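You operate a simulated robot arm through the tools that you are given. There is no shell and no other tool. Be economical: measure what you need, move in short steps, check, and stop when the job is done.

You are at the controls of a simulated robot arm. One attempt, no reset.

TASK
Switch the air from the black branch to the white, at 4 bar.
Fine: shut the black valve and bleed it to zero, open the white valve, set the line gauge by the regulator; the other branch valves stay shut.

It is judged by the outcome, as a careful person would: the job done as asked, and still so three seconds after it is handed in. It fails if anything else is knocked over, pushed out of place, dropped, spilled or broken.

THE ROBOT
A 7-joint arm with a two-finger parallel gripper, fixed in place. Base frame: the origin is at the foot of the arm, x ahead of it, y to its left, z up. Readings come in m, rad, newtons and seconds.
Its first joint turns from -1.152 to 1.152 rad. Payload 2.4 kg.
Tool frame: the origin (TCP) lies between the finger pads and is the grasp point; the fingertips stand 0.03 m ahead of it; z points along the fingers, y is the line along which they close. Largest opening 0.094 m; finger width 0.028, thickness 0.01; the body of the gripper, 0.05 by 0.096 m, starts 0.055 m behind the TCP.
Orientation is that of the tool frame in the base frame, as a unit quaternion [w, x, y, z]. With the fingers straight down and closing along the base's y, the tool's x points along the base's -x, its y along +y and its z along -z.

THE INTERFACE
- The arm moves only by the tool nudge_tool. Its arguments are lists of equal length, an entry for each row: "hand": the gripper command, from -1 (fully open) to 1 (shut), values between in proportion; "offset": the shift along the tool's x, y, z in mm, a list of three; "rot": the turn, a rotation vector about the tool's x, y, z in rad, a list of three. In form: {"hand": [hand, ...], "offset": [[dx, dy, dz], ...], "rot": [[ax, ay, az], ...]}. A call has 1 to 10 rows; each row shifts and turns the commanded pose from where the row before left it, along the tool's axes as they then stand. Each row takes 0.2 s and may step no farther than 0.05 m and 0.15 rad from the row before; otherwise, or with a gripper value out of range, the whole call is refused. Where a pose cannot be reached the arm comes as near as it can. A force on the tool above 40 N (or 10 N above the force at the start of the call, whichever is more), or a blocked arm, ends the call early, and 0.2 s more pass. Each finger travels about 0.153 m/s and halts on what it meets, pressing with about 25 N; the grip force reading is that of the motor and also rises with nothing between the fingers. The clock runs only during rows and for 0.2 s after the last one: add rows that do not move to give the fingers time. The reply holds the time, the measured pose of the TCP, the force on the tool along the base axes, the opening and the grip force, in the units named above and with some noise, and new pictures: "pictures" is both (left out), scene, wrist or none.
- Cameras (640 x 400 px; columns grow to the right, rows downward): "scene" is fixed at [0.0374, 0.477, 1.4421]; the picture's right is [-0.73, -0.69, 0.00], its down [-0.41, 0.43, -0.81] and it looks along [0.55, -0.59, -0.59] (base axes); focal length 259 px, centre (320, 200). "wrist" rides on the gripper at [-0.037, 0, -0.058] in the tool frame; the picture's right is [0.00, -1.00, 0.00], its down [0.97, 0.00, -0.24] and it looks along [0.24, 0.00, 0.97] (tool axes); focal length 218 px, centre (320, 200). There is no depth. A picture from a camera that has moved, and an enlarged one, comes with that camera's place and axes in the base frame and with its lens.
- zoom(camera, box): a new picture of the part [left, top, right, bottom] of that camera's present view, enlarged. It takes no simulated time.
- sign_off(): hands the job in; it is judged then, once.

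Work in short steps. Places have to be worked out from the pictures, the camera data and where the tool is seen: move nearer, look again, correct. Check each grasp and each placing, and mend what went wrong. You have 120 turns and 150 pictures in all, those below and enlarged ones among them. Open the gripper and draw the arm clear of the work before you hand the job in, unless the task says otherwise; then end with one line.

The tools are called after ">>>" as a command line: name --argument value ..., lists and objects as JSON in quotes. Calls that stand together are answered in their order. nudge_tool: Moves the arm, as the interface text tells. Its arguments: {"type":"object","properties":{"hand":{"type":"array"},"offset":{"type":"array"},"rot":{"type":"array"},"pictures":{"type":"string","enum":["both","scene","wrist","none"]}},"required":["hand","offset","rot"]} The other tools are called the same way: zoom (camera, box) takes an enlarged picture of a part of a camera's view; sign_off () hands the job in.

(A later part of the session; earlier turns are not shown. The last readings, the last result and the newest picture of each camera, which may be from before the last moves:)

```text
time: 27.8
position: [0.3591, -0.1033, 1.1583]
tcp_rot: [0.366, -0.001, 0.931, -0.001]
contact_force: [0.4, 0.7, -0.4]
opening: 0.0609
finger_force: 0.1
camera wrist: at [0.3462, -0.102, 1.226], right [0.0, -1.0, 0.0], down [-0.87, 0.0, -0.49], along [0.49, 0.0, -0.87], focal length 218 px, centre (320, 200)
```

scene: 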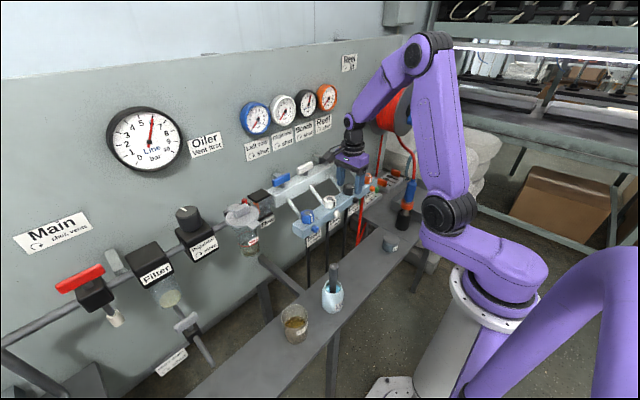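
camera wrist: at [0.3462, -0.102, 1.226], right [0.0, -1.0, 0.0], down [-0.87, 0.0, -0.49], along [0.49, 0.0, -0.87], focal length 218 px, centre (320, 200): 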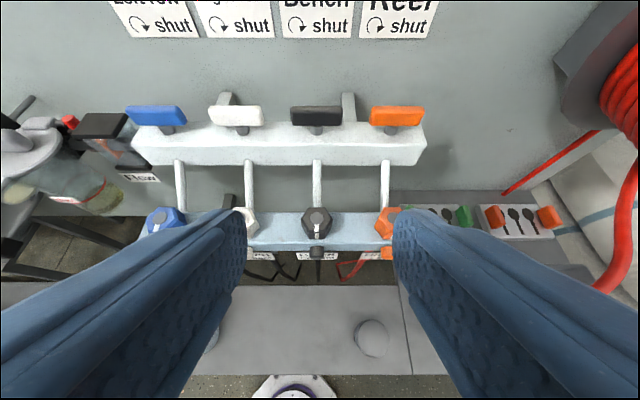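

Now a zoom on the black bleed and its label from the front.

>>> zoom --camera "wrist" --box '[270, 195, 400, 280]'

>>> zoom --camera "wrist" --box '[100, 80, 450, 200]'

```text
4.71 times, centred on (335, 238) of wrist
camera zoom: at [0.3462, -0.102, 1.226], right [0.0, -1.0, 0.0], down [-0.87, 0.0, -0.49], along [0.49, 0.0, -0.87], focal length 1027 px, centre (249, 24)
```

zoom: 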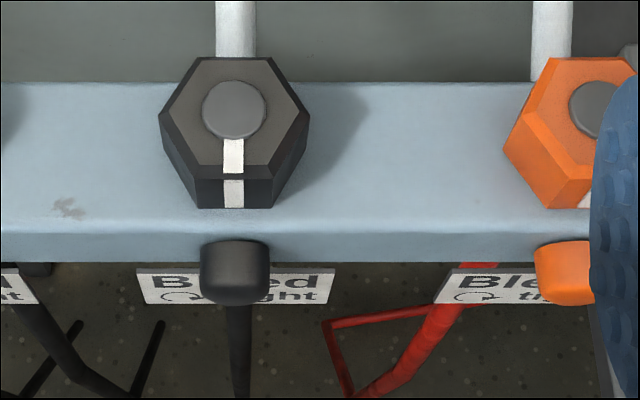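

```text
1.83 times, centred on (275, 140) of wrist
camera zoom: at [0.3462, -0.102, 1.226], right [0.0, -1.0, 0.0], down [-0.87, 0.0, -0.49], along [0.49, 0.0, -0.87], focal length 399 px, centre (402, 310)
```

zoom: 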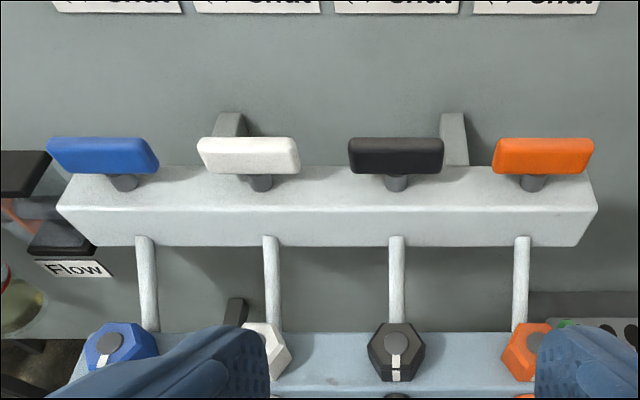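

The arrow glyph on the bleed label deserves a closer comparison with the valve one.

>>> zoom --camera "scene" --box '[315, 205, 339, 225]'

>>> zoom --camera "wrist" --box '[270, 5, 440, 45]'

>>> zoom --camera "scene" --box '[348, 198, 380, 222]'

```text
16.00 times, centred on (327, 215) of scene
camera zoom: at [0.0374, 0.4771, 1.4421], right [-0.73, -0.69, 0.0], down [-0.41, 0.43, -0.81], along [0.55, -0.59, -0.59], focal length 4148 px, centre (208, -40)
```

zoom: 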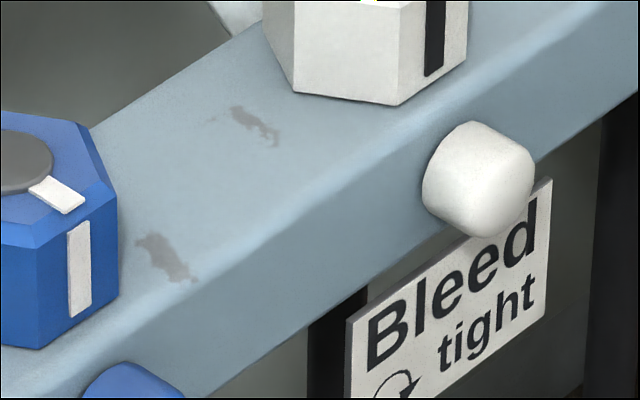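

```text
3.76 times, centred on (355, 25) of wrist
camera zoom: at [0.3462, -0.102, 1.226], right [0.0, -1.0, 0.0], down [-0.87, 0.0, -0.49], along [0.49, 0.0, -0.87], focal length 822 px, centre (188, 859)
```

zoom: 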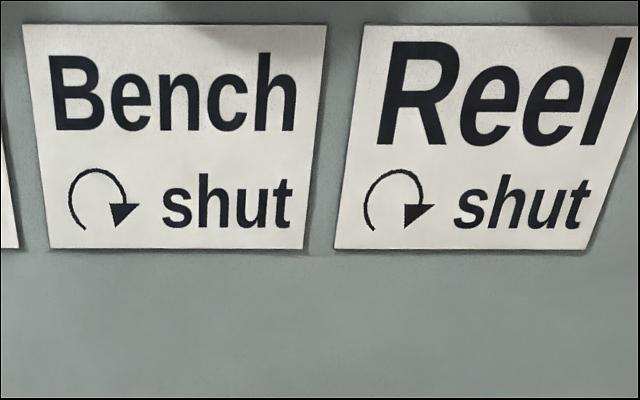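

```text
16.00 times, centred on (364, 210) of scene
camera zoom: at [0.0374, 0.4771, 1.4421], right [-0.73, -0.69, 0.0], down [-0.41, 0.43, -0.81], along [0.55, -0.59, -0.59], focal length 4148 px, centre (-384, 40)
```

zoom: 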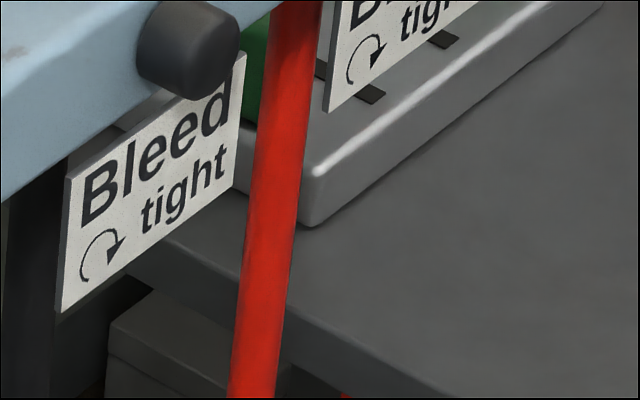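

Labels all say clockwise = tight; the hex behaves as a fixed body, so the rounded coloured fitting on the front face, directly over the label, is likely the bleed knob. I untilt and move over it.

>>> nudge_tool --hand '[-0.3, -0.3, -0.3, -0.3, -0.4, -0.4, -0.4, -0.4, -0.4]' --offset '[[0, 0, 0], [0, 0, 0], [0, 0, 0], [0, 0, 0], [0, 0, 0], [-28, 3, 30], [-27, 2, 40], [0, 0, 30], [0, 0, 0]]' --rot '[[0, 0.15, 0], [0, 0.15, 0], [0, 0.15, 0], [0, 0.15, 0], [0, 0.15, 0], [0, 0, 0], [0, 0, 0], [0, 0, 0], [0, 0, 0]]' --pictures "wrist"

>>> zoom --camera "scene" --box '[300, 120, 400, 230]'

```text
time: 29.8
position: [0.4128, -0.0987, 1.0559]
tcp_rot: [0.0, 0.001, 1.0, -0.001]
contact_force: [-1.1, -0.6, 0.1]
opening: 0.0659
finger_force: 0.1
camera wrist: at [0.4504, -0.0975, 1.1135], right [0.0, -1.0, 0.0], down [-0.97, 0.0, 0.24], along [-0.24, 0.0, -0.97], focal length 218 px, centre (320, 200)
```

wrist: 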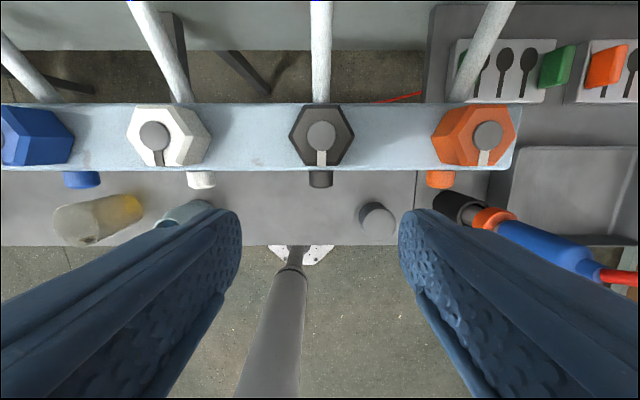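

```text
3.64 times, centred on (350, 175) of scene
camera zoom: at [0.0374, 0.477, 1.4421], right [-0.73, -0.69, 0.0], down [-0.41, 0.43, -0.81], along [0.55, -0.59, -0.59], focal length 943 px, centre (211, 291)
```

zoom: 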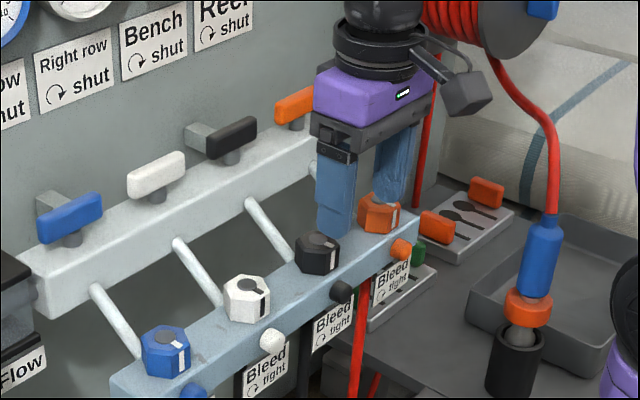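

Black front knob spans x≈0.419–0.433, y≈-0.098, z≈0.94. I descend with fingers straddling it (yaw 0, just in front of the bar).

>>> nudge_tool --hand '[0, 0, 0, 0, 0]' --offset '[[-3, 0, 30], [0, 0, 30], [0, 0, 25], [0, 0, 15], [0, 0, 0]]' --rot '[[0, 0, 0], [0, 0, 0], [0, 0, 0], [0, 0, 0], [0, 0, 0]]' --pictures "wrist"

>>> zoom --camera "scene" --box '[310, 150, 390, 230]'

```text
time: 31.0
position: [0.4156, -0.0991, 0.9584]
tcp_rot: [0.0, 0.001, 1.0, -0.001]
contact_force: [-0.1, -0.1, -0.3]
opening: 0.047
finger_force: 0.0
camera wrist: at [0.4537, -0.0978, 1.0171], right [0.0, -1.0, 0.0], down [-0.97, 0.0, 0.24], along [-0.24, 0.0, -0.97], focal length 218 px, centre (320, 200)
```

wrist: 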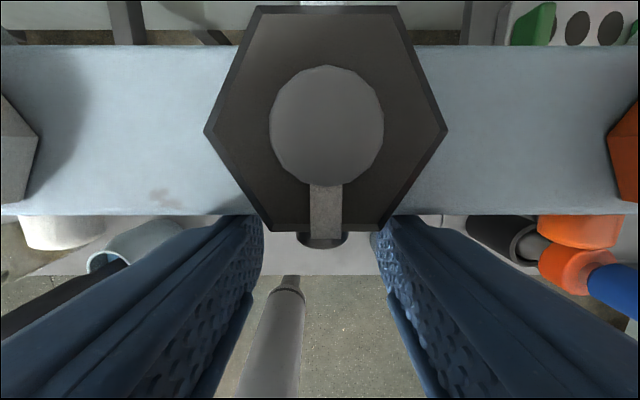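

```text
5.00 times, centred on (350, 190) of scene
camera zoom: at [0.0374, 0.477, 1.4421], right [-0.73, -0.69, 0.0], down [-0.41, 0.43, -0.81], along [0.55, -0.59, -0.59], focal length 1296 px, centre (170, 250)
```

zoom: 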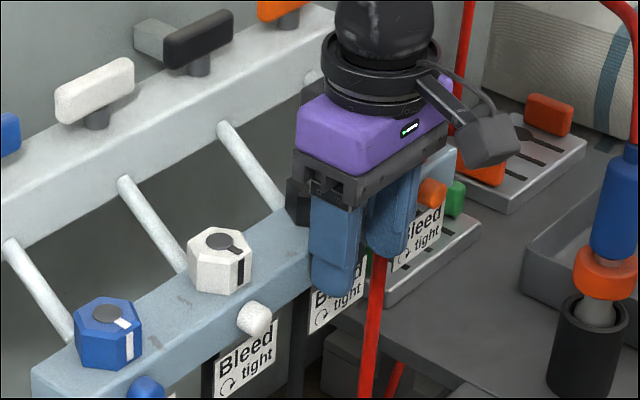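

Fingers straddle the front fitting. Close gently and check the width.

>>> nudge_tool --hand '[0.5, 1, 1, 1]' --offset '[[0, 0, 0], [0, 0, 0], [0, 0, 0], [0, 0, 0]]' --rot '[[0, 0, 0], [0, 0, 0], [0, 0, 0], [0, 0, 0]]' --pictures "wrist"

```text
time: 32.0
position: [0.4164, -0.1002, 0.9598]
tcp_rot: [0.0, 0.001, 1.0, -0.001]
contact_force: [-0.1, -6.7, -4.4]
opening: 0.0161
finger_force: 44.7
camera wrist: at [0.4538, -0.0985, 1.0173], right [0.0, -1.0, 0.0], down [-0.97, 0.0, 0.24], along [-0.24, 0.0, -0.97], focal length 218 px, centre (320, 200)
```

wrist: 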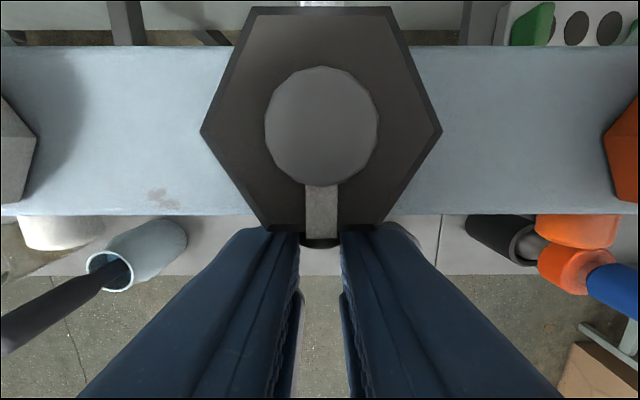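

Gripped at 16 mm. Now rotate about the knob axis counter-clockwise (seen from the front) about 0.4 rad.

>>> nudge_tool --hand '[1, 1, 1, 1, 1]' --offset '[[0, 0.5, 0], [0, 1.8, 0], [0, 1.8, 0], [0, 1.8, 0], [0, 0, 0]]' --rot '[[0.1, 0, 0], [0.1, 0, 0], [0.1, 0, 0], [0.1, 0, 0], [0, 0, 0]]' --pictures "wrist"

>>> zoom --camera "scene" --box '[230, 80, 350, 165]'

>>> zoom --camera "scene" --box '[310, 150, 390, 230]'

```text
time: 33.2
position: [0.4151, -0.0923, 0.9563]
tcp_rot: [0.0, 0.001, 0.98, -0.2]
contact_force: [1.0, -4.9, 0.7]
opening: 0.0179
finger_force: 44.5
camera wrist: at [0.4535, -0.0689, 1.01], right [0.0, -0.92, 0.39], down [-0.97, 0.1, 0.22], along [-0.24, -0.38, -0.89], focal length 218 px, centre (320, 200)
```

wrist: 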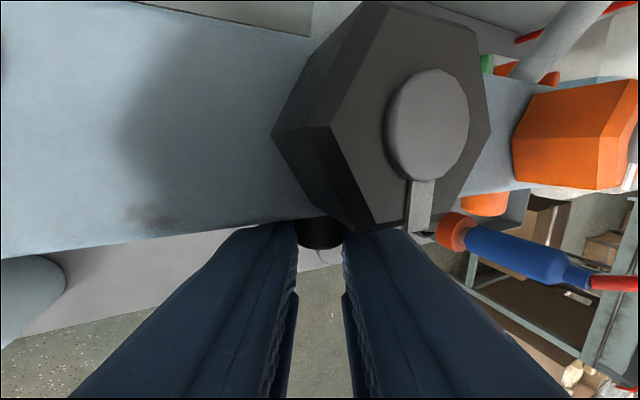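

```text
4.71 times, centred on (290, 122) of scene
camera zoom: at [0.0374, 0.4769, 1.4421], right [-0.73, -0.69, 0.0], down [-0.41, 0.43, -0.81], along [0.55, -0.59, -0.59], focal length 1220 px, centre (461, 565)
```

zoom: 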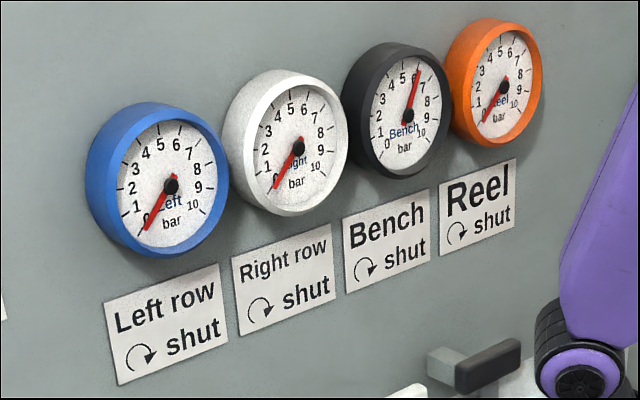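

```text
5.00 times, centred on (350, 190) of scene
camera zoom: at [0.0374, 0.4769, 1.4421], right [-0.73, -0.69, 0.0], down [-0.41, 0.43, -0.81], along [0.55, -0.59, -0.59], focal length 1296 px, centre (170, 250)
```

zoom: 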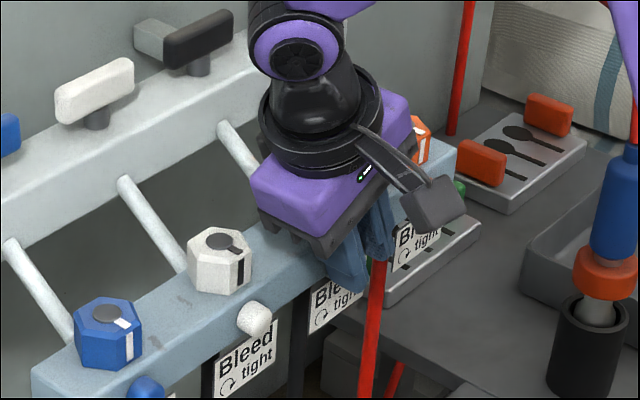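

No gauge change yet; I rotate further to be conclusive about this fitting.

>>> nudge_tool --hand '[1, 1, 1, 1, 1, 1]' --offset '[[0, 1.5, 0], [0, 1.5, 0], [0, 1.5, 0], [0, 1.5, 0], [0, 1.5, 0], [0, 0, 0]]' --rot '[[0.1, 0, 0], [0.1, 0, 0], [0.1, 0, 0], [0.1, 0, 0], [0.1, 0, 0], [0, 0, 0]]' --pictures "wrist"

>>> zoom --camera "scene" --box '[290, 80, 350, 130]'

```text
time: 33.9
position: [0.4138, -0.0906, 0.9567]
tcp_rot: [0.001, 0.009, 0.958, -0.285]
contact_force: [-20.5, -1.8, 23.0]
opening: 0.0164
finger_force: 45.0
stopped in row 3: the force on the tool passed its limit (the readings are from after the stop); the commanded pose is now the measured one
camera wrist: at [0.4521, -0.0578, 1.0047], right [-0.02, -0.84, 0.55], down [-0.97, 0.15, 0.19], along [-0.24, -0.53, -0.81], focal length 218 px, centre (320, 200)
```

wrist: 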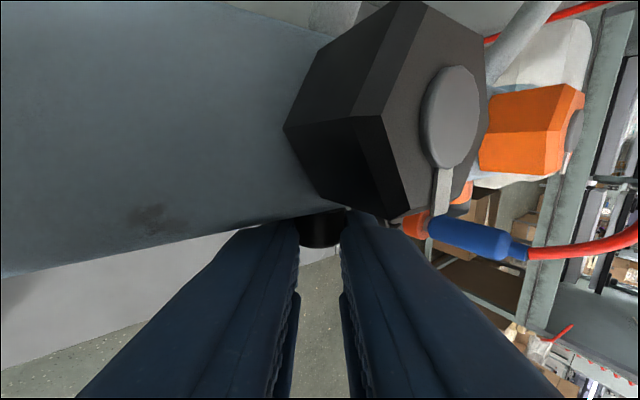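

```text
8.00 times, centred on (320, 105) of scene
camera zoom: at [0.0364, 0.4769, 1.4422], right [-0.73, -0.69, 0.0], down [-0.41, 0.43, -0.81], along [0.56, -0.59, -0.59], focal length 2074 px, centre (320, 960)
```

zoom: 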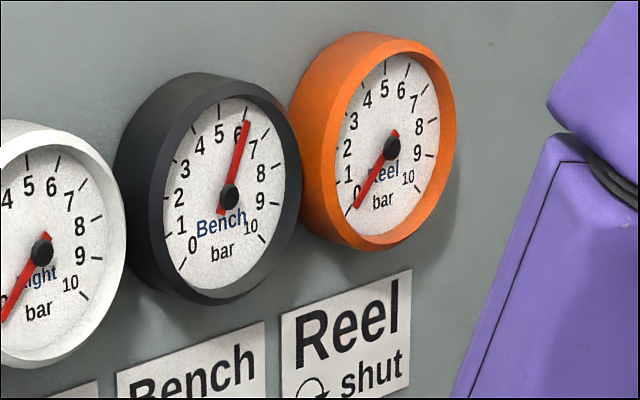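

No effect, and a body contact stopped it — the front fitting is just the vent nozzle. I release, untilt and rise.

>>> nudge_tool --hand '[0, 0, 0, 0, 0, 0, 0, 0]' --offset '[[3, 0, 0], [0, -2, -3], [0, -2, -5], [0, -2, -10], [0, -1, -20], [0, 0, -30], [0, 0, -30], [0, 0, 0]]' --rot '[[0, 0, 0], [-0.12, 0, 0], [-0.12, 0, 0], [-0.12, 0, 0], [-0.12, 0, 0], [-0.1, 0, 0], [0, 0, 0], [0, 0, 0]]' --pictures "wrist"

```text
time: 35.6
position: [0.4132, -0.0822, 1.0549]
tcp_rot: [0.003, 0.006, 1.0, -0.001]
contact_force: [1.0, 0.3, 0.1]
opening: 0.047
finger_force: 0.0
camera wrist: at [0.4511, -0.0817, 1.114], right [-0.01, -1.0, 0.0], down [-0.97, 0.01, 0.23], along [-0.23, 0.0, -0.97], focal length 218 px, centre (320, 200)
```

wrist: 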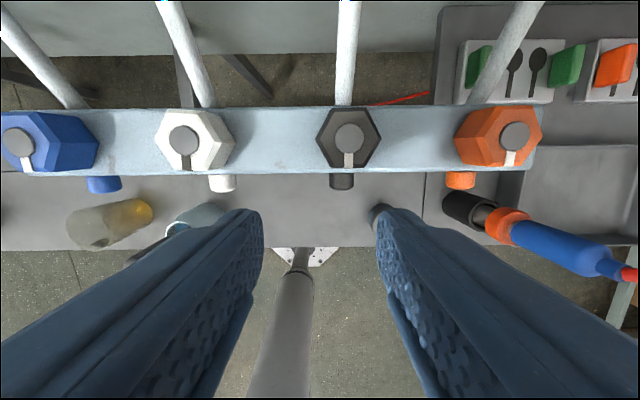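

Back to the hex. It didn't budge counter-clockwise with a full-depth grip; I'll regrip at yaw 30° and feel it both ways (clockwise only tightens, harmless) while watching the mark.

>>> nudge_tool --hand '[-0.2, -0.2, -0.2, -0.2, -0.2, -0.2, -0.2, -0.2]' --offset '[[-20, -8, 0], [-20, -8.5, 0], [0, 0, 0], [0, 0, 0], [0, 0, 20], [0, 0, 20], [0, 0, 12], [0, 0, 0]]' --rot '[[0, 0, 0.13], [0, 0, 0.13], [0, 0, 0.13], [0, 0, 0.12], [0, 0, 0], [0, 0, 0], [0, 0, 0], [0, 0, 0]]' --pictures "wrist"

```text
time: 37.5
position: [0.451, -0.101, 1.0033]
tcp_rot: [0.003, 0.258, 0.966, 0.001]
contact_force: [-0.2, -0.3, -0.4]
opening: 0.0564
finger_force: 0.0
camera wrist: at [0.4834, -0.1174, 1.0612], right [-0.5, -0.87, 0.0], down [-0.84, 0.49, 0.23], along [-0.2, 0.12, -0.97], focal length 218 px, centre (320, 200)
```

wrist: 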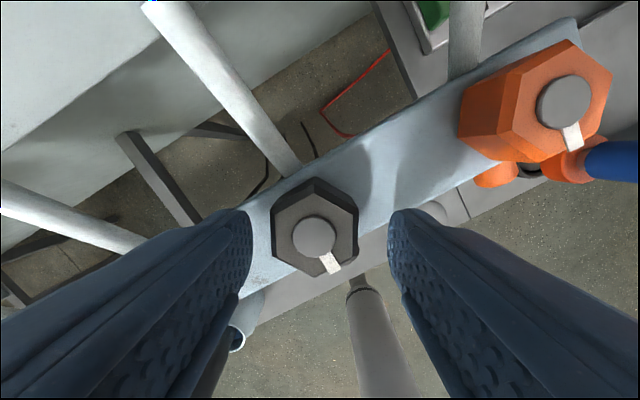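

Nearly centred; small fix, down 15 mm, close, then turn clockwise 0.3 rad.

>>> nudge_tool --hand '[-0.2, -0.2, 0.2, 1, 1, 1, 1, 1, 1]' --offset '[[-1, 1.5, 8], [0, 0, 8], [0, 0, 0], [0, 0, 0], [0, 0, 0], [0, 0, 0], [0, 0, 0], [0, 0, 0], [0, 0, 0]]' --rot '[[0, 0, 0], [0, 0, 0], [0, 0, 0], [0, 0, 0], [0, 0, 0], [0, 0, 0.1], [0, 0, 0.1], [0, 0, 0.1], [0, 0, 0]]' --pictures "wrist"

```text
time: 39.5
position: [0.4532, -0.1, 0.9876]
tcp_rot: [0.006, 0.401, 0.916, 0.001]
contact_force: [7.5, 14.4, 29.4]
opening: 0.0344
finger_force: 44.7
camera wrist: at [0.4801, -0.1255, 1.046], right [-0.73, -0.68, -0.01], down [-0.66, 0.71, 0.23], along [-0.15, 0.17, -0.97], focal length 218 px, centre (320, 200)
```

wrist: 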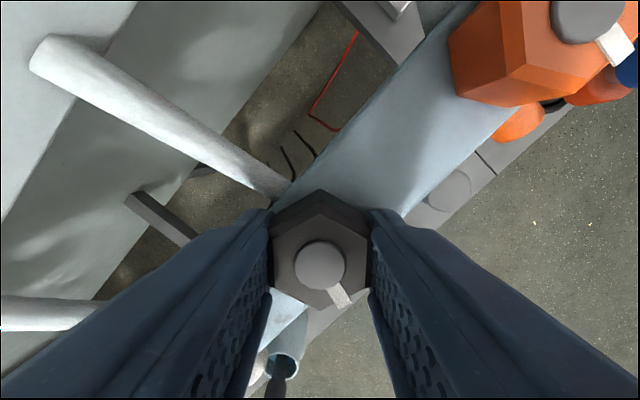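

The hex does turn clockwise (mark moved ~17°), so counter-clockwise was its stop. Checking the gauges now.

>>> zoom --camera "scene" --box '[230, 80, 350, 165]'

>>> zoom --camera "wrist" --box '[250, 180, 390, 320]'

```text
4.71 times, centred on (290, 122) of scene
camera zoom: at [0.0372, 0.4776, 1.4419], right [-0.73, -0.69, 0.0], down [-0.41, 0.43, -0.81], along [0.55, -0.59, -0.59], focal length 1220 px, centre (461, 565)
```

zoom: 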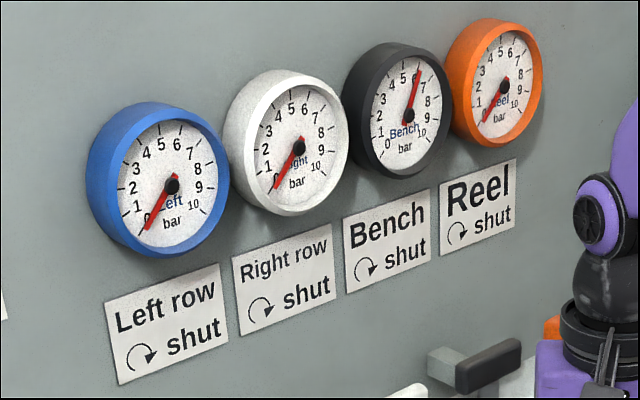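

```text
2.86 times, centred on (320, 250) of wrist
camera zoom: at [0.4801, -0.1255, 1.046], right [-0.73, -0.68, -0.01], down [-0.66, 0.71, 0.23], along [-0.15, 0.17, -0.97], focal length 624 px, centre (320, 57)
```

zoom: 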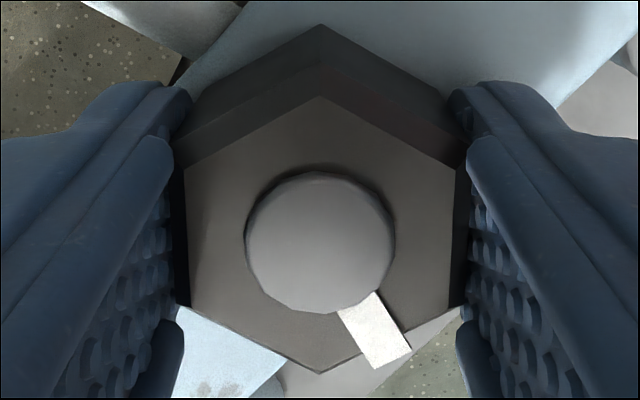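

Marked turn clockwise without gauge change yet. I continue clockwise in small amount, watching Bench.

>>> nudge_tool --hand '[1, 1, 1, 1, 1]' --offset '[[0, 0, -1], [0, 0, 0], [0, 0, 0], [0, 0, 0], [0, 0, 0]]' --rot '[[0, 0, 0], [0, 0, 0.12], [0, 0, 0.12], [0, 0, 0.12], [0, 0, 0]]' --pictures "wrist"

>>> zoom --camera "scene" --box '[290, 80, 350, 130]'

```text
time: 40.6
position: [0.455, -0.1004, 0.9876]
tcp_rot: [0.005, 0.558, 0.83, 0.002]
contact_force: [26.6, 17.6, -0.7]
opening: 0.0344
finger_force: 45.3
camera wrist: at [0.4689, -0.1326, 1.046], right [-0.93, -0.38, -0.01], down [-0.37, 0.9, 0.23], along [-0.08, 0.22, -0.97], focal length 218 px, centre (320, 200)
```

wrist: 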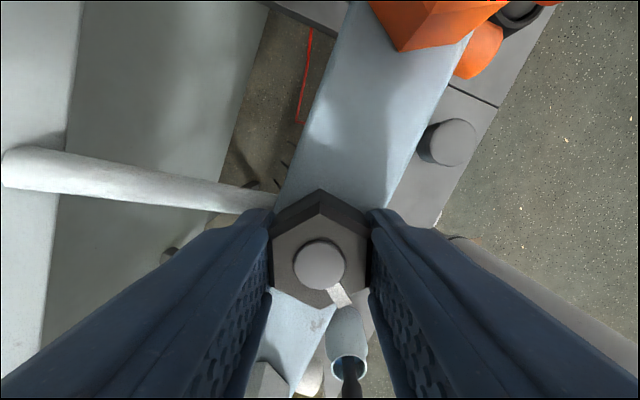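

```text
8.00 times, centred on (320, 105) of scene
camera zoom: at [0.0382, 0.4776, 1.4419], right [-0.73, -0.69, 0.0], down [-0.41, 0.43, -0.81], along [0.55, -0.59, -0.59], focal length 2074 px, centre (320, 960)
```

zoom: 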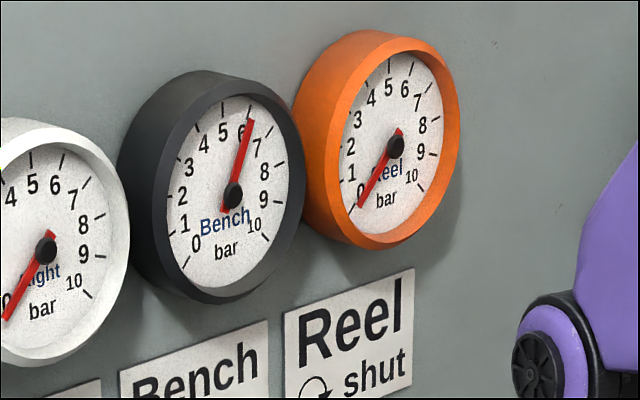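

The knob turns easily clockwise but the deep fingers are now nearing the pipe. I regrip 9 mm higher and carry on clockwise.

>>> nudge_tool --hand '[0, 0, 1, 1, 1, 1, 1, 1, 1]' --offset '[[0, -1, 0], [0, 0, -9], [0, 0, 0], [0, 0, 0], [0, 0, 0], [0, 0, 0], [0, 0, 0], [0, 0, 0], [0, 0, 0]]' --rot '[[0, 0, 0], [0, 0, 0], [0, 0, 0], [0, 0, 0], [0, 0, 0.13], [0, 0, 0.13], [0, 0, 0.13], [0, 0, 0.13], [0, 0, 0]]' --pictures "wrist"

>>> zoom --camera "scene" --box '[290, 80, 350, 130]'

```text
time: 42.6
position: [0.4547, -0.1019, 0.9963]
tcp_rot: [0.007, 0.754, 0.657, 0.005]
contact_force: [31.6, 10.1, -7.0]
opening: 0.0348
finger_force: 45.4
camera wrist: at [0.4494, -0.1365, 1.0551], right [-0.99, 0.14, -0.02], down [0.13, 0.96, 0.24], along [0.05, 0.23, -0.97], focal length 218 px, centre (320, 200)
```

wrist: 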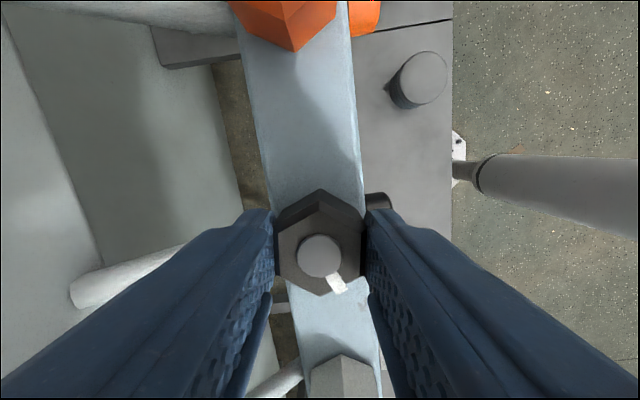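

```text
8.00 times, centred on (320, 105) of scene
camera zoom: at [0.0384, 0.4773, 1.442], right [-0.73, -0.69, 0.0], down [-0.41, 0.43, -0.81], along [0.55, -0.59, -0.59], focal length 2074 px, centre (320, 960)
```

zoom: 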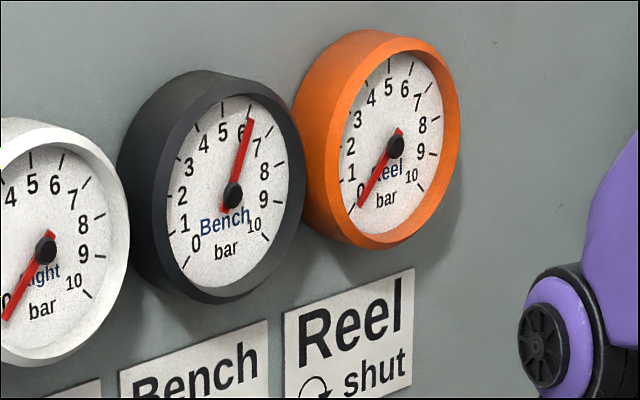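

At ~67° clockwise still 6 bar. I correct the side load and continue clockwise some more.

>>> nudge_tool --hand '[1, 1, 1, 1, 1, 1, 1]' --offset '[[0, 2, 0], [0, 0, 0], [0, 0, 0], [0, 0, 0], [0, 0, 0], [0, 0, 0], [0, 0, 0]]' --rot '[[0, 0, 0], [0, 0, 0.13], [0, 0, 0.13], [0, 0, 0.13], [0, 0, 0.13], [0, 0, 0.13], [0, 0, 0]]' --pictures "wrist"

>>> zoom --camera "scene" --box '[290, 80, 350, 130]'

```text
time: 44.2
position: [0.4531, -0.1016, 0.9964]
tcp_rot: [0.002, 0.924, 0.382, 0.001]
contact_force: [10.4, -7.7, -2.5]
opening: 0.0398
finger_force: 45.3
camera wrist: at [0.4276, -0.1265, 1.0539], right [-0.71, 0.71, -0.01], down [0.69, 0.69, 0.24], along [0.18, 0.17, -0.97], focal length 218 px, centre (320, 200)
```

wrist: 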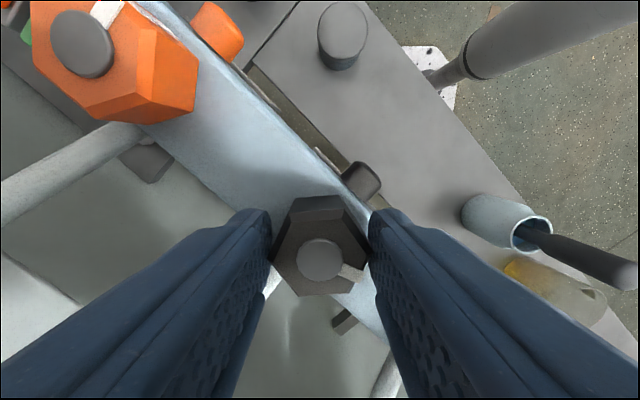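

```text
8.00 times, centred on (320, 105) of scene
camera zoom: at [0.0377, 0.4768, 1.4422], right [-0.73, -0.69, 0.0], down [-0.41, 0.43, -0.81], along [0.55, -0.59, -0.59], focal length 2074 px, centre (320, 960)
```

zoom: 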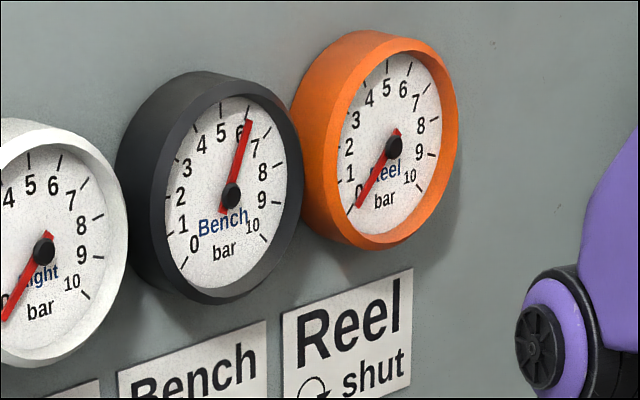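

It now hits a stop at ≈67° clockwise. So I go back counter-clockwise: realign with the flats, grip, and turn the other way watching mark and gauge.

>>> nudge_tool --hand '[0.1, 0.1, 0.1, 0.1, 0.1, 0.1, 1, 1, 1]' --offset '[[0, 0, 0], [0, 0, 0], [0, 0, 0], [0, 0, 0], [0, 0, 0], [0, 0, 3], [0, 0, 0], [0, 0, 0], [0, 0, 0]]' --rot '[[0, 0, 0], [0, 0, -0.15], [0, 0, -0.15], [0, 0, -0.15], [0, 0, -0.15], [0, 0, -0.02], [0, 0, 0], [0, 0, 0], [0, 0, 0]]' --pictures "wrist"

```text
time: 46.2
position: [0.4547, -0.1003, 0.9951]
tcp_rot: [0.004, 0.762, 0.647, 0.002]
contact_force: [6.8, -1.2, 5.2]
opening: 0.0346
finger_force: 44.9
camera wrist: at [0.4492, -0.1356, 1.0523], right [-0.99, 0.16, -0.01], down [0.15, 0.96, 0.24], along [0.05, 0.23, -0.97], focal length 218 px, centre (320, 200)
```

wrist: 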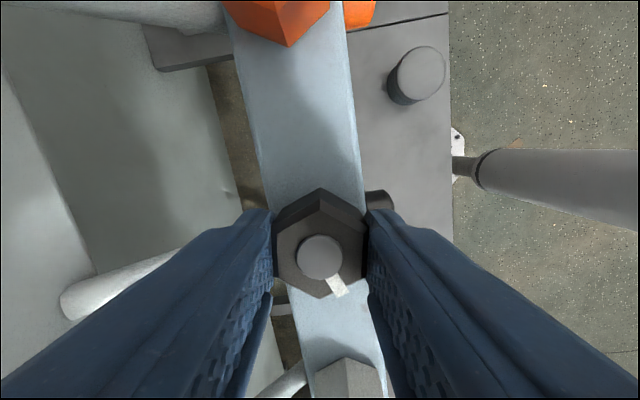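

Balanced grip on flats. Turn counter-clockwise ~85°.

>>> nudge_tool --hand '[1, 1, 1, 1, 1, 1, 1, 1, 1, 1]' --offset '[[0, 0, 0], [0, 0, 0], [0, 0, 0], [0, 0, 0], [0, 0, 0], [0, 0, 0], [0, 0, 0], [0, 0, 0], [0, 0, 0], [0, 0, 0]]' --rot '[[0, 0, -0.15], [0, 0, -0.15], [0, 0, -0.15], [0, 0, -0.15], [0, 0, -0.15], [0, 0, -0.15], [0, 0, -0.15], [0, 0, -0.15], [0, 0, -0.15], [0, 0, -0.15]]' --pictures "wrist"

>>> zoom --camera "scene" --box '[290, 80, 350, 130]'

```text
time: 48.5
position: [0.4534, -0.1006, 0.9929]
tcp_rot: [0.003, 0.116, 0.993, -0.001]
contact_force: [12.8, 19.0, 6.6]
opening: 0.0384
finger_force: 44.7
camera wrist: at [0.49, -0.107, 1.0515], right [-0.23, -0.97, 0.0], down [-0.95, 0.23, 0.24], along [-0.23, 0.05, -0.97], focal length 218 px, centre (320, 200)
```

wrist: 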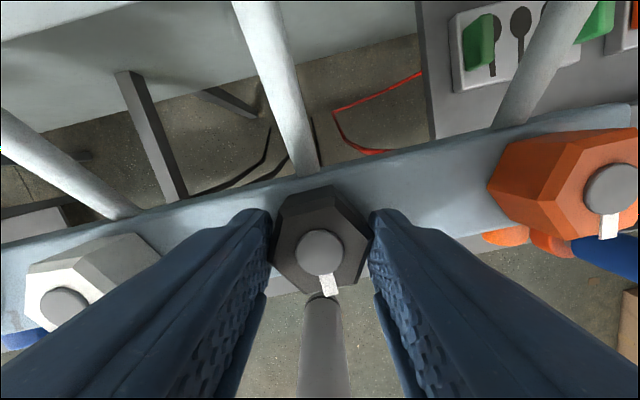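

```text
8.00 times, centred on (320, 105) of scene
camera zoom: at [0.0376, 0.4776, 1.4419], right [-0.73, -0.69, 0.0], down [-0.41, 0.43, -0.81], along [0.55, -0.59, -0.59], focal length 2074 px, centre (320, 960)
```

zoom: 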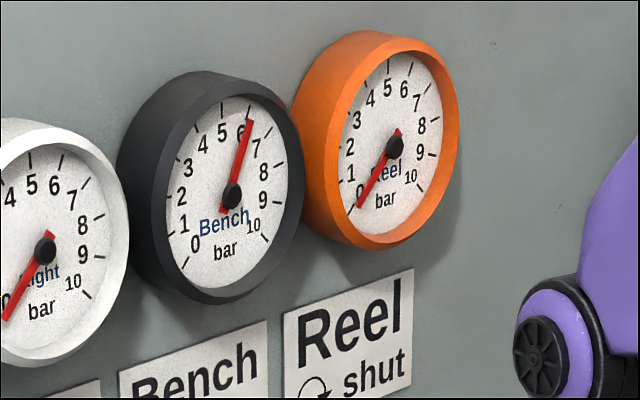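

The hex just runs between two stops (now back exactly at its original mark) and doesn't bleed. So the front knob must be the bleed screw, and my earlier short slipping turn wasn't enough. I release, retreat and try a near-horizontal approach to it along its axis.

>>> nudge_tool --hand '[0, -0.1, -0.1, -0.1, -0.1, -0.1, -0.1, -0.1, -0.1, -0.1]' --offset '[[0, 0, 0], [0, 0, -10], [0, 0, -40], [0, 0, -40], [0, 0, -40], [45, 2, 0], [45, 2, 0], [20, 0, 0], [0, 0, 0], [0, 0, 0]]' --rot '[[0, 0, 0], [0, 0, 0], [0, 0, -0.12], [0, 0, -0.113], [0, 0, 0], [0, 0, 0], [0, 0, 0], [0, -0.15, 0], [0, -0.15, 0], [0, -0.15, 0]]' --pictures "none"

>>> nudge_tool --hand '[-0.1, -0.1, -0.1, -0.1, -0.1, -0.1]' --offset '[[0, 0, 0], [0, 0, 0], [0, 0, 0], [0, 0, 0], [0, 0, 0], [0, 0, 0]]' --rot '[[0, -0.15, 0], [0, -0.15, 0], [0, -0.15, 0], [0, -0.15, 0], [0, -0.15, 0], [0, 0, 0]]'

```text
time: 50.6
position: [0.3429, -0.098, 1.1252]
tcp_rot: [0.228, 0.001, 0.974, -0.002]
contact_force: [0.6, -0.6, 0.8]
opening: 0.0514
finger_force: 0.1
```

```text
time: 52.0
position: [0.3774, -0.0241, 1.1616]
tcp_rot: [0.539, 0.004, 0.842, -0.02]
contact_force: [-0.3, 0.2, 0.1]
opening: 0.0519
finger_force: 0.1
out of reach, approached as far as the arm can: row 1, 2, 3, 4, 5
camera wrist: at [0.3423, -0.02, 1.2194], right [-0.03, -1.0, 0.03], down [-0.62, -0.01, -0.78], along [0.78, -0.04, -0.62], focal length 218 px, centre (320, 200)
```

scene: 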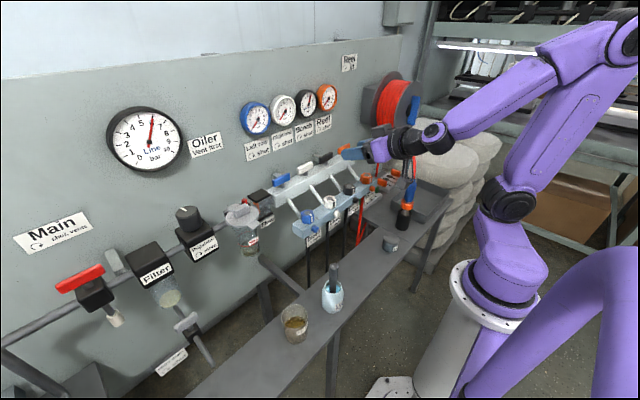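
wrist: 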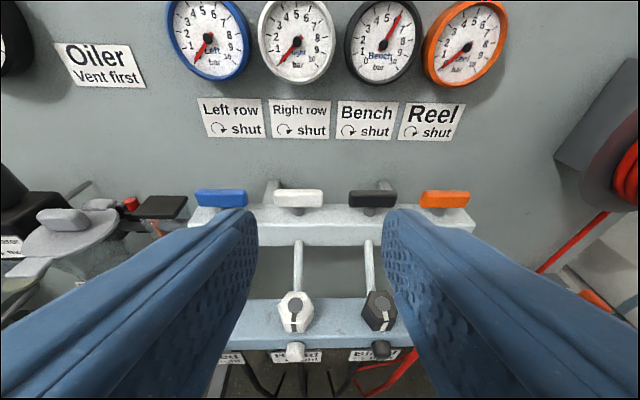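

Near-horizontal is out of reach close in. While here, zoom on the front knobs and gauges.

>>> zoom --camera "wrist" --box '[240, 270, 440, 400]'

>>> zoom --camera "wrist" --box '[160, 0, 500, 150]'

```text
3.08 times, centred on (340, 335) of wrist
camera zoom: at [0.3423, -0.02, 1.2194], right [-0.03, -1.0, 0.03], down [-0.62, -0.01, -0.78], along [0.78, -0.04, -0.62], focal length 672 px, centre (258, -215)
```

zoom: 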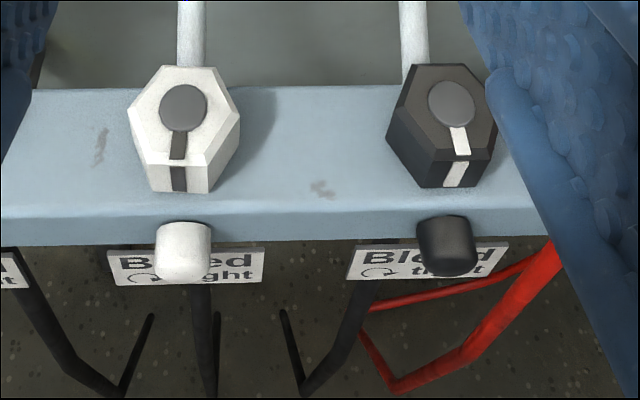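

```text
1.88 times, centred on (330, 75) of wrist
camera zoom: at [0.3423, -0.02, 1.2194], right [-0.03, -1.0, 0.03], down [-0.62, -0.01, -0.78], along [0.78, -0.04, -0.62], focal length 411 px, centre (301, 435)
```

zoom: 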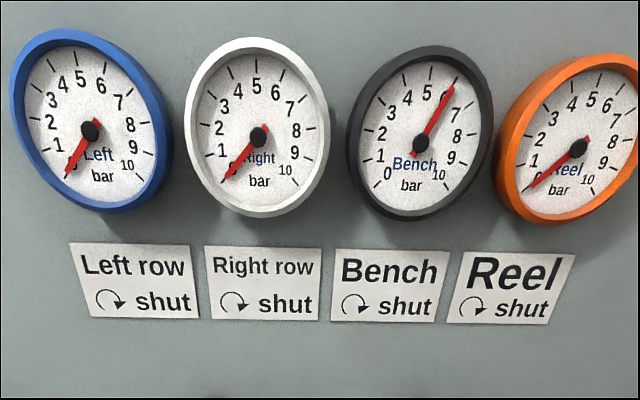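

The front knob sits at about (0.426, -0.098, 0.939), axis along x. I'll grip it with a modest lean-back (0.4 rad) so the hand clears the hex, and sweep about the knob axis. First reduce the tilt.

>>> nudge_tool --hand '[-0.1, -0.1, -0.1, -0.1, -0.1, -0.1, -0.1]' --offset '[[0, 0, 0], [0, 0, 0], [0, 0, 0], [0, 0, 0], [0, 0, 0], [0, 0, 0], [0, 0, 0]]' --rot '[[0, 0.15, 0], [0, 0.15, 0], [0, 0.15, 0], [0, 0.15, 0], [0, 0.15, 0], [0, 0.05, 0], [0, 0, 0]]' --pictures "wrist"

```text
time: 53.6
position: [0.3791, -0.0267, 1.1593]
tcp_rot: [0.167, 0.012, 0.986, -0.017]
contact_force: [-0.2, -0.6, -0.9]
opening: 0.0517
finger_force: 0.1
camera wrist: at [0.3952, -0.0224, 1.2271], right [-0.03, -1.0, 0.03], down [-1.0, 0.03, -0.1], along [0.09, -0.03, -1.0], focal length 218 px, centre (320, 200)
```

wrist: 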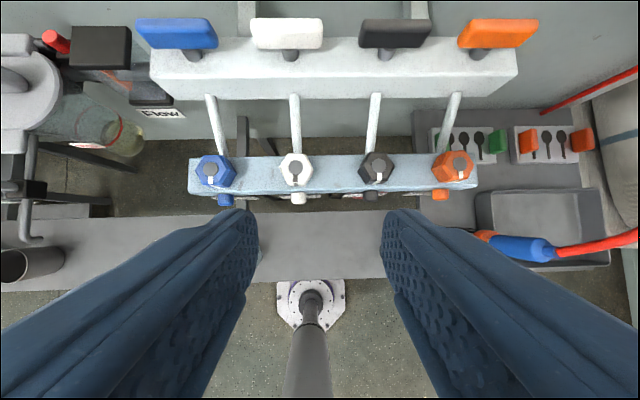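

Correct the residual skew, set the starting sweep angle of −0.5 rad about the knob axis, and move to a pre-approach point.

>>> nudge_tool --hand '[-0.1, -0.1, -0.1, -0.1, -0.1, -0.1, -0.1, -0.1, -0.1, -0.1]' --offset '[[0, 0, 0], [0, 0, 0], [0, 0, 0], [0, 0, 0], [0, 0, 0], [6.8, -42, 15], [6.8, -42, 15], [6.8, -42, 15], [6.8, -42, 15], [0, 0, 0]]' --rot '[[-0.038, -0.06, -0.018], [-0.115, 0, 0.049], [-0.115, 0, 0.049], [-0.115, 0, 0.049], [-0.115, 0, 0.049], [0, 0, 0], [0, 0, 0], [0, 0, 0], [0, 0, 0], [0, 0, 0]]'

```text
time: 55.9
position: [0.3773, -0.1407, 1.0186]
tcp_rot: [0.192, 0.049, 0.95, 0.243]
contact_force: [0.4, 0.6, -0.3]
opening: 0.0517
finger_force: 0.1
camera wrist: at [0.3889, -0.1712, 1.0787], right [0.0, -0.88, -0.48], down [-0.99, 0.08, -0.14], along [0.16, 0.47, -0.87], focal length 218 px, centre (320, 200)
```

scene: 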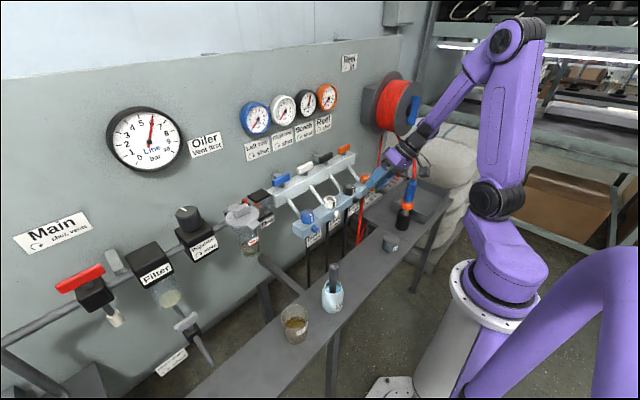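
wrist: 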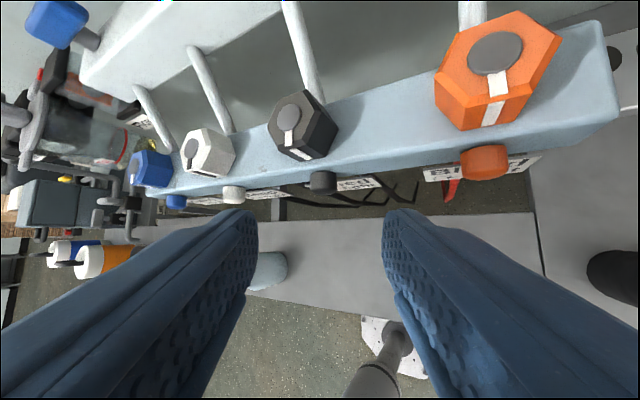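

Pose is good and the knob is centred ahead. Advance 80 mm along the fingers with a narrower opening.

>>> nudge_tool --hand '[0.2, 0.25, 0.25, 0.25, 0.25]' --offset '[[0, 0, 25], [0, -1, 25], [0, 0, 18], [0, 0, 10], [0, 0, 0]]' --rot '[[0, 0, 0], [0, 0, 0], [0, 0, 0], [0, 0, 0], [0, 0, 0]]' --pictures "wrist"

>>> zoom --camera "scene" --box '[310, 150, 400, 240]'

```text
time: 57.0
position: [0.4063, -0.1072, 0.9574]
tcp_rot: [0.192, 0.051, 0.95, 0.241]
contact_force: [-0.3, 0.0, -0.1]
opening: 0.0352
finger_force: 0.0
camera wrist: at [0.4187, -0.1376, 1.0182], right [0.0, -0.88, -0.48], down [-0.99, 0.08, -0.14], along [0.16, 0.47, -0.87], focal length 218 px, centre (320, 200)
```

wrist: 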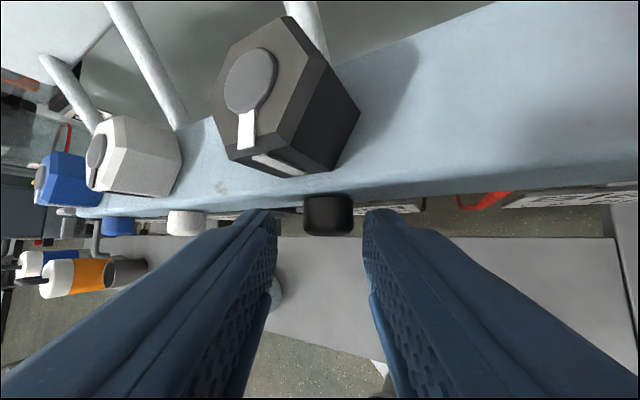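

```text
4.44 times, centred on (355, 195) of scene
camera zoom: at [0.0374, 0.477, 1.4421], right [-0.73, -0.69, 0.0], down [-0.41, 0.43, -0.81], along [0.55, -0.59, -0.59], focal length 1152 px, centre (164, 222)
```

zoom: 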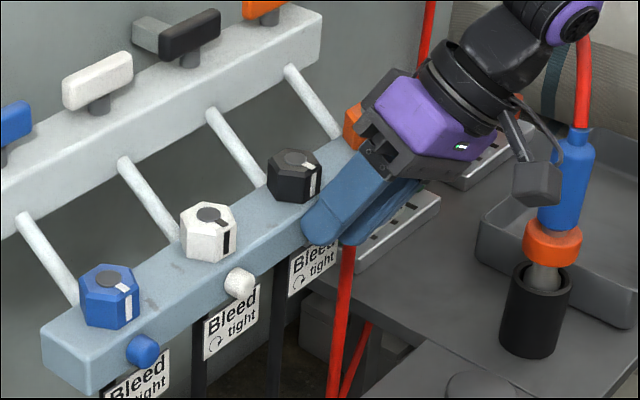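

Knob is 3 mm toward −tool-y. Correct, close, and check width.

>>> nudge_tool --hand '[0.25, 1, 1, 1]' --offset '[[0, -2.5, 2], [0, 0, 0], [0, 0, 0], [0, 0, 0]]' --rot '[[0, 0, 0], [0, 0, 0], [0, 0, 0], [0, 0, 0]]' --pictures "none"

```text
time: 58.0
position: [0.4063, -0.1081, 0.9556]
tcp_rot: [0.192, 0.049, 0.95, 0.242]
contact_force: [0.1, -3.9, -9.7]
opening: 0.0177
finger_force: 44.9
```

Held at 17.7 mm, nearly balanced. Sweep counter-clockwise (front view) ~0.96 rad about the knob axis.

>>> nudge_tool --hand '[1, 1, 1, 1, 1, 1, 1, 1, 1]' --offset '[[0, -1, 0], [0, 2.3, 0], [0, 2.3, 0], [0, 2.3, 0], [0, 2.3, 0], [0, 2.3, 0], [0, 2.3, 0], [0, 2.3, 0], [0, 2.3, 0]]' --rot '[[0, 0, 0], [0.11, 0, -0.047], [0.11, 0, -0.047], [0.11, 0, -0.047], [0.11, 0, -0.047], [0.11, 0, -0.047], [0.11, 0, -0.047], [0.11, 0, -0.047], [0.11, 0, -0.047]]' --pictures "wrist"

>>> zoom --camera "scene" --box '[230, 80, 350, 165]'

```text
time: 59.4
position: [0.4085, -0.0986, 0.9572]
tcp_rot: [0.193, -0.009, 0.981, -0.012]
contact_force: [-1.5, -6.2, 0.0]
opening: 0.0165
finger_force: 44.8
stopped in row 6: the force on the tool passed its limit (the readings are from after the stop); the commanded pose is now the measured one
camera wrist: at [0.4206, -0.0964, 1.0255], right [0.01, -1.0, 0.03], down [-0.99, -0.02, -0.14], along [0.14, -0.03, -0.99], focal length 218 px, centre (320, 200)
```

wrist: 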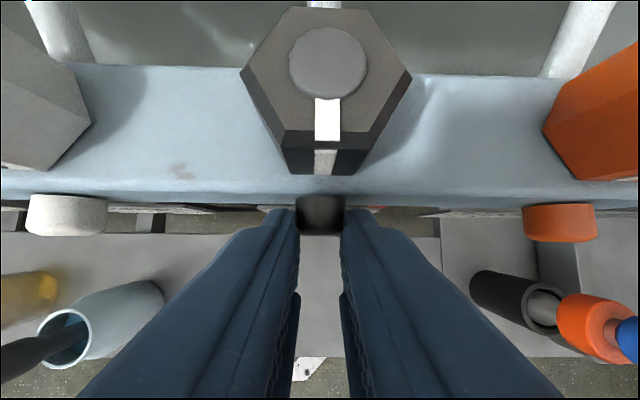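

```text
4.71 times, centred on (290, 122) of scene
camera zoom: at [0.0374, 0.4769, 1.4422], right [-0.73, -0.69, 0.0], down [-0.41, 0.43, -0.81], along [0.55, -0.59, -0.59], focal length 1220 px, centre (461, 565)
```

zoom: 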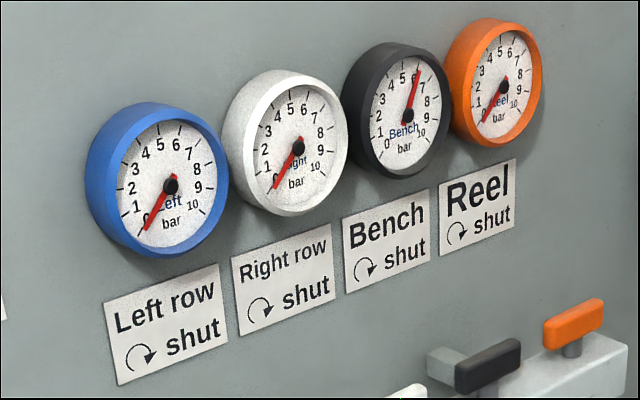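

The front fitting doesn't turn either. Before more turning, check the Flow indicator and the black handle closely — perhaps the black valve still feeds the branch.

>>> zoom --camera "scene" --box '[225, 170, 295, 260]'

>>> zoom --camera "scene" --box '[265, 140, 365, 210]'

```text
4.44 times, centred on (260, 215) of scene
camera zoom: at [0.0374, 0.4769, 1.4422], right [-0.73, -0.69, 0.0], down [-0.41, 0.43, -0.81], along [0.55, -0.59, -0.59], focal length 1152 px, centre (587, 133)
```

zoom: 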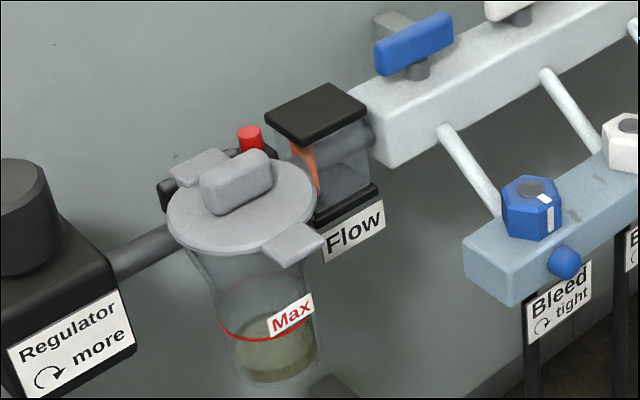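

```text
5.71 times, centred on (315, 175) of scene
camera zoom: at [0.0374, 0.4769, 1.4422], right [-0.73, -0.69, 0.0], down [-0.41, 0.43, -0.81], along [0.55, -0.59, -0.59], focal length 1482 px, centre (349, 343)
```

zoom: 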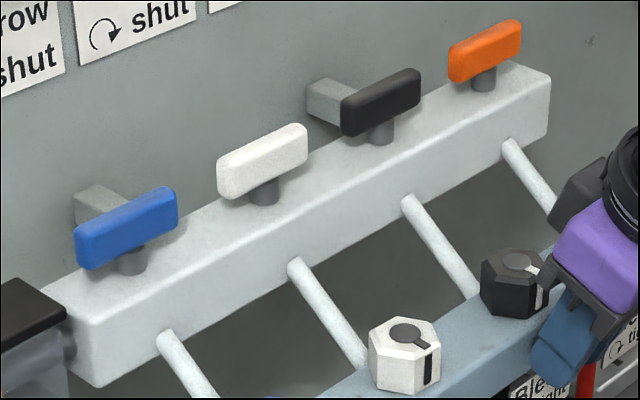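

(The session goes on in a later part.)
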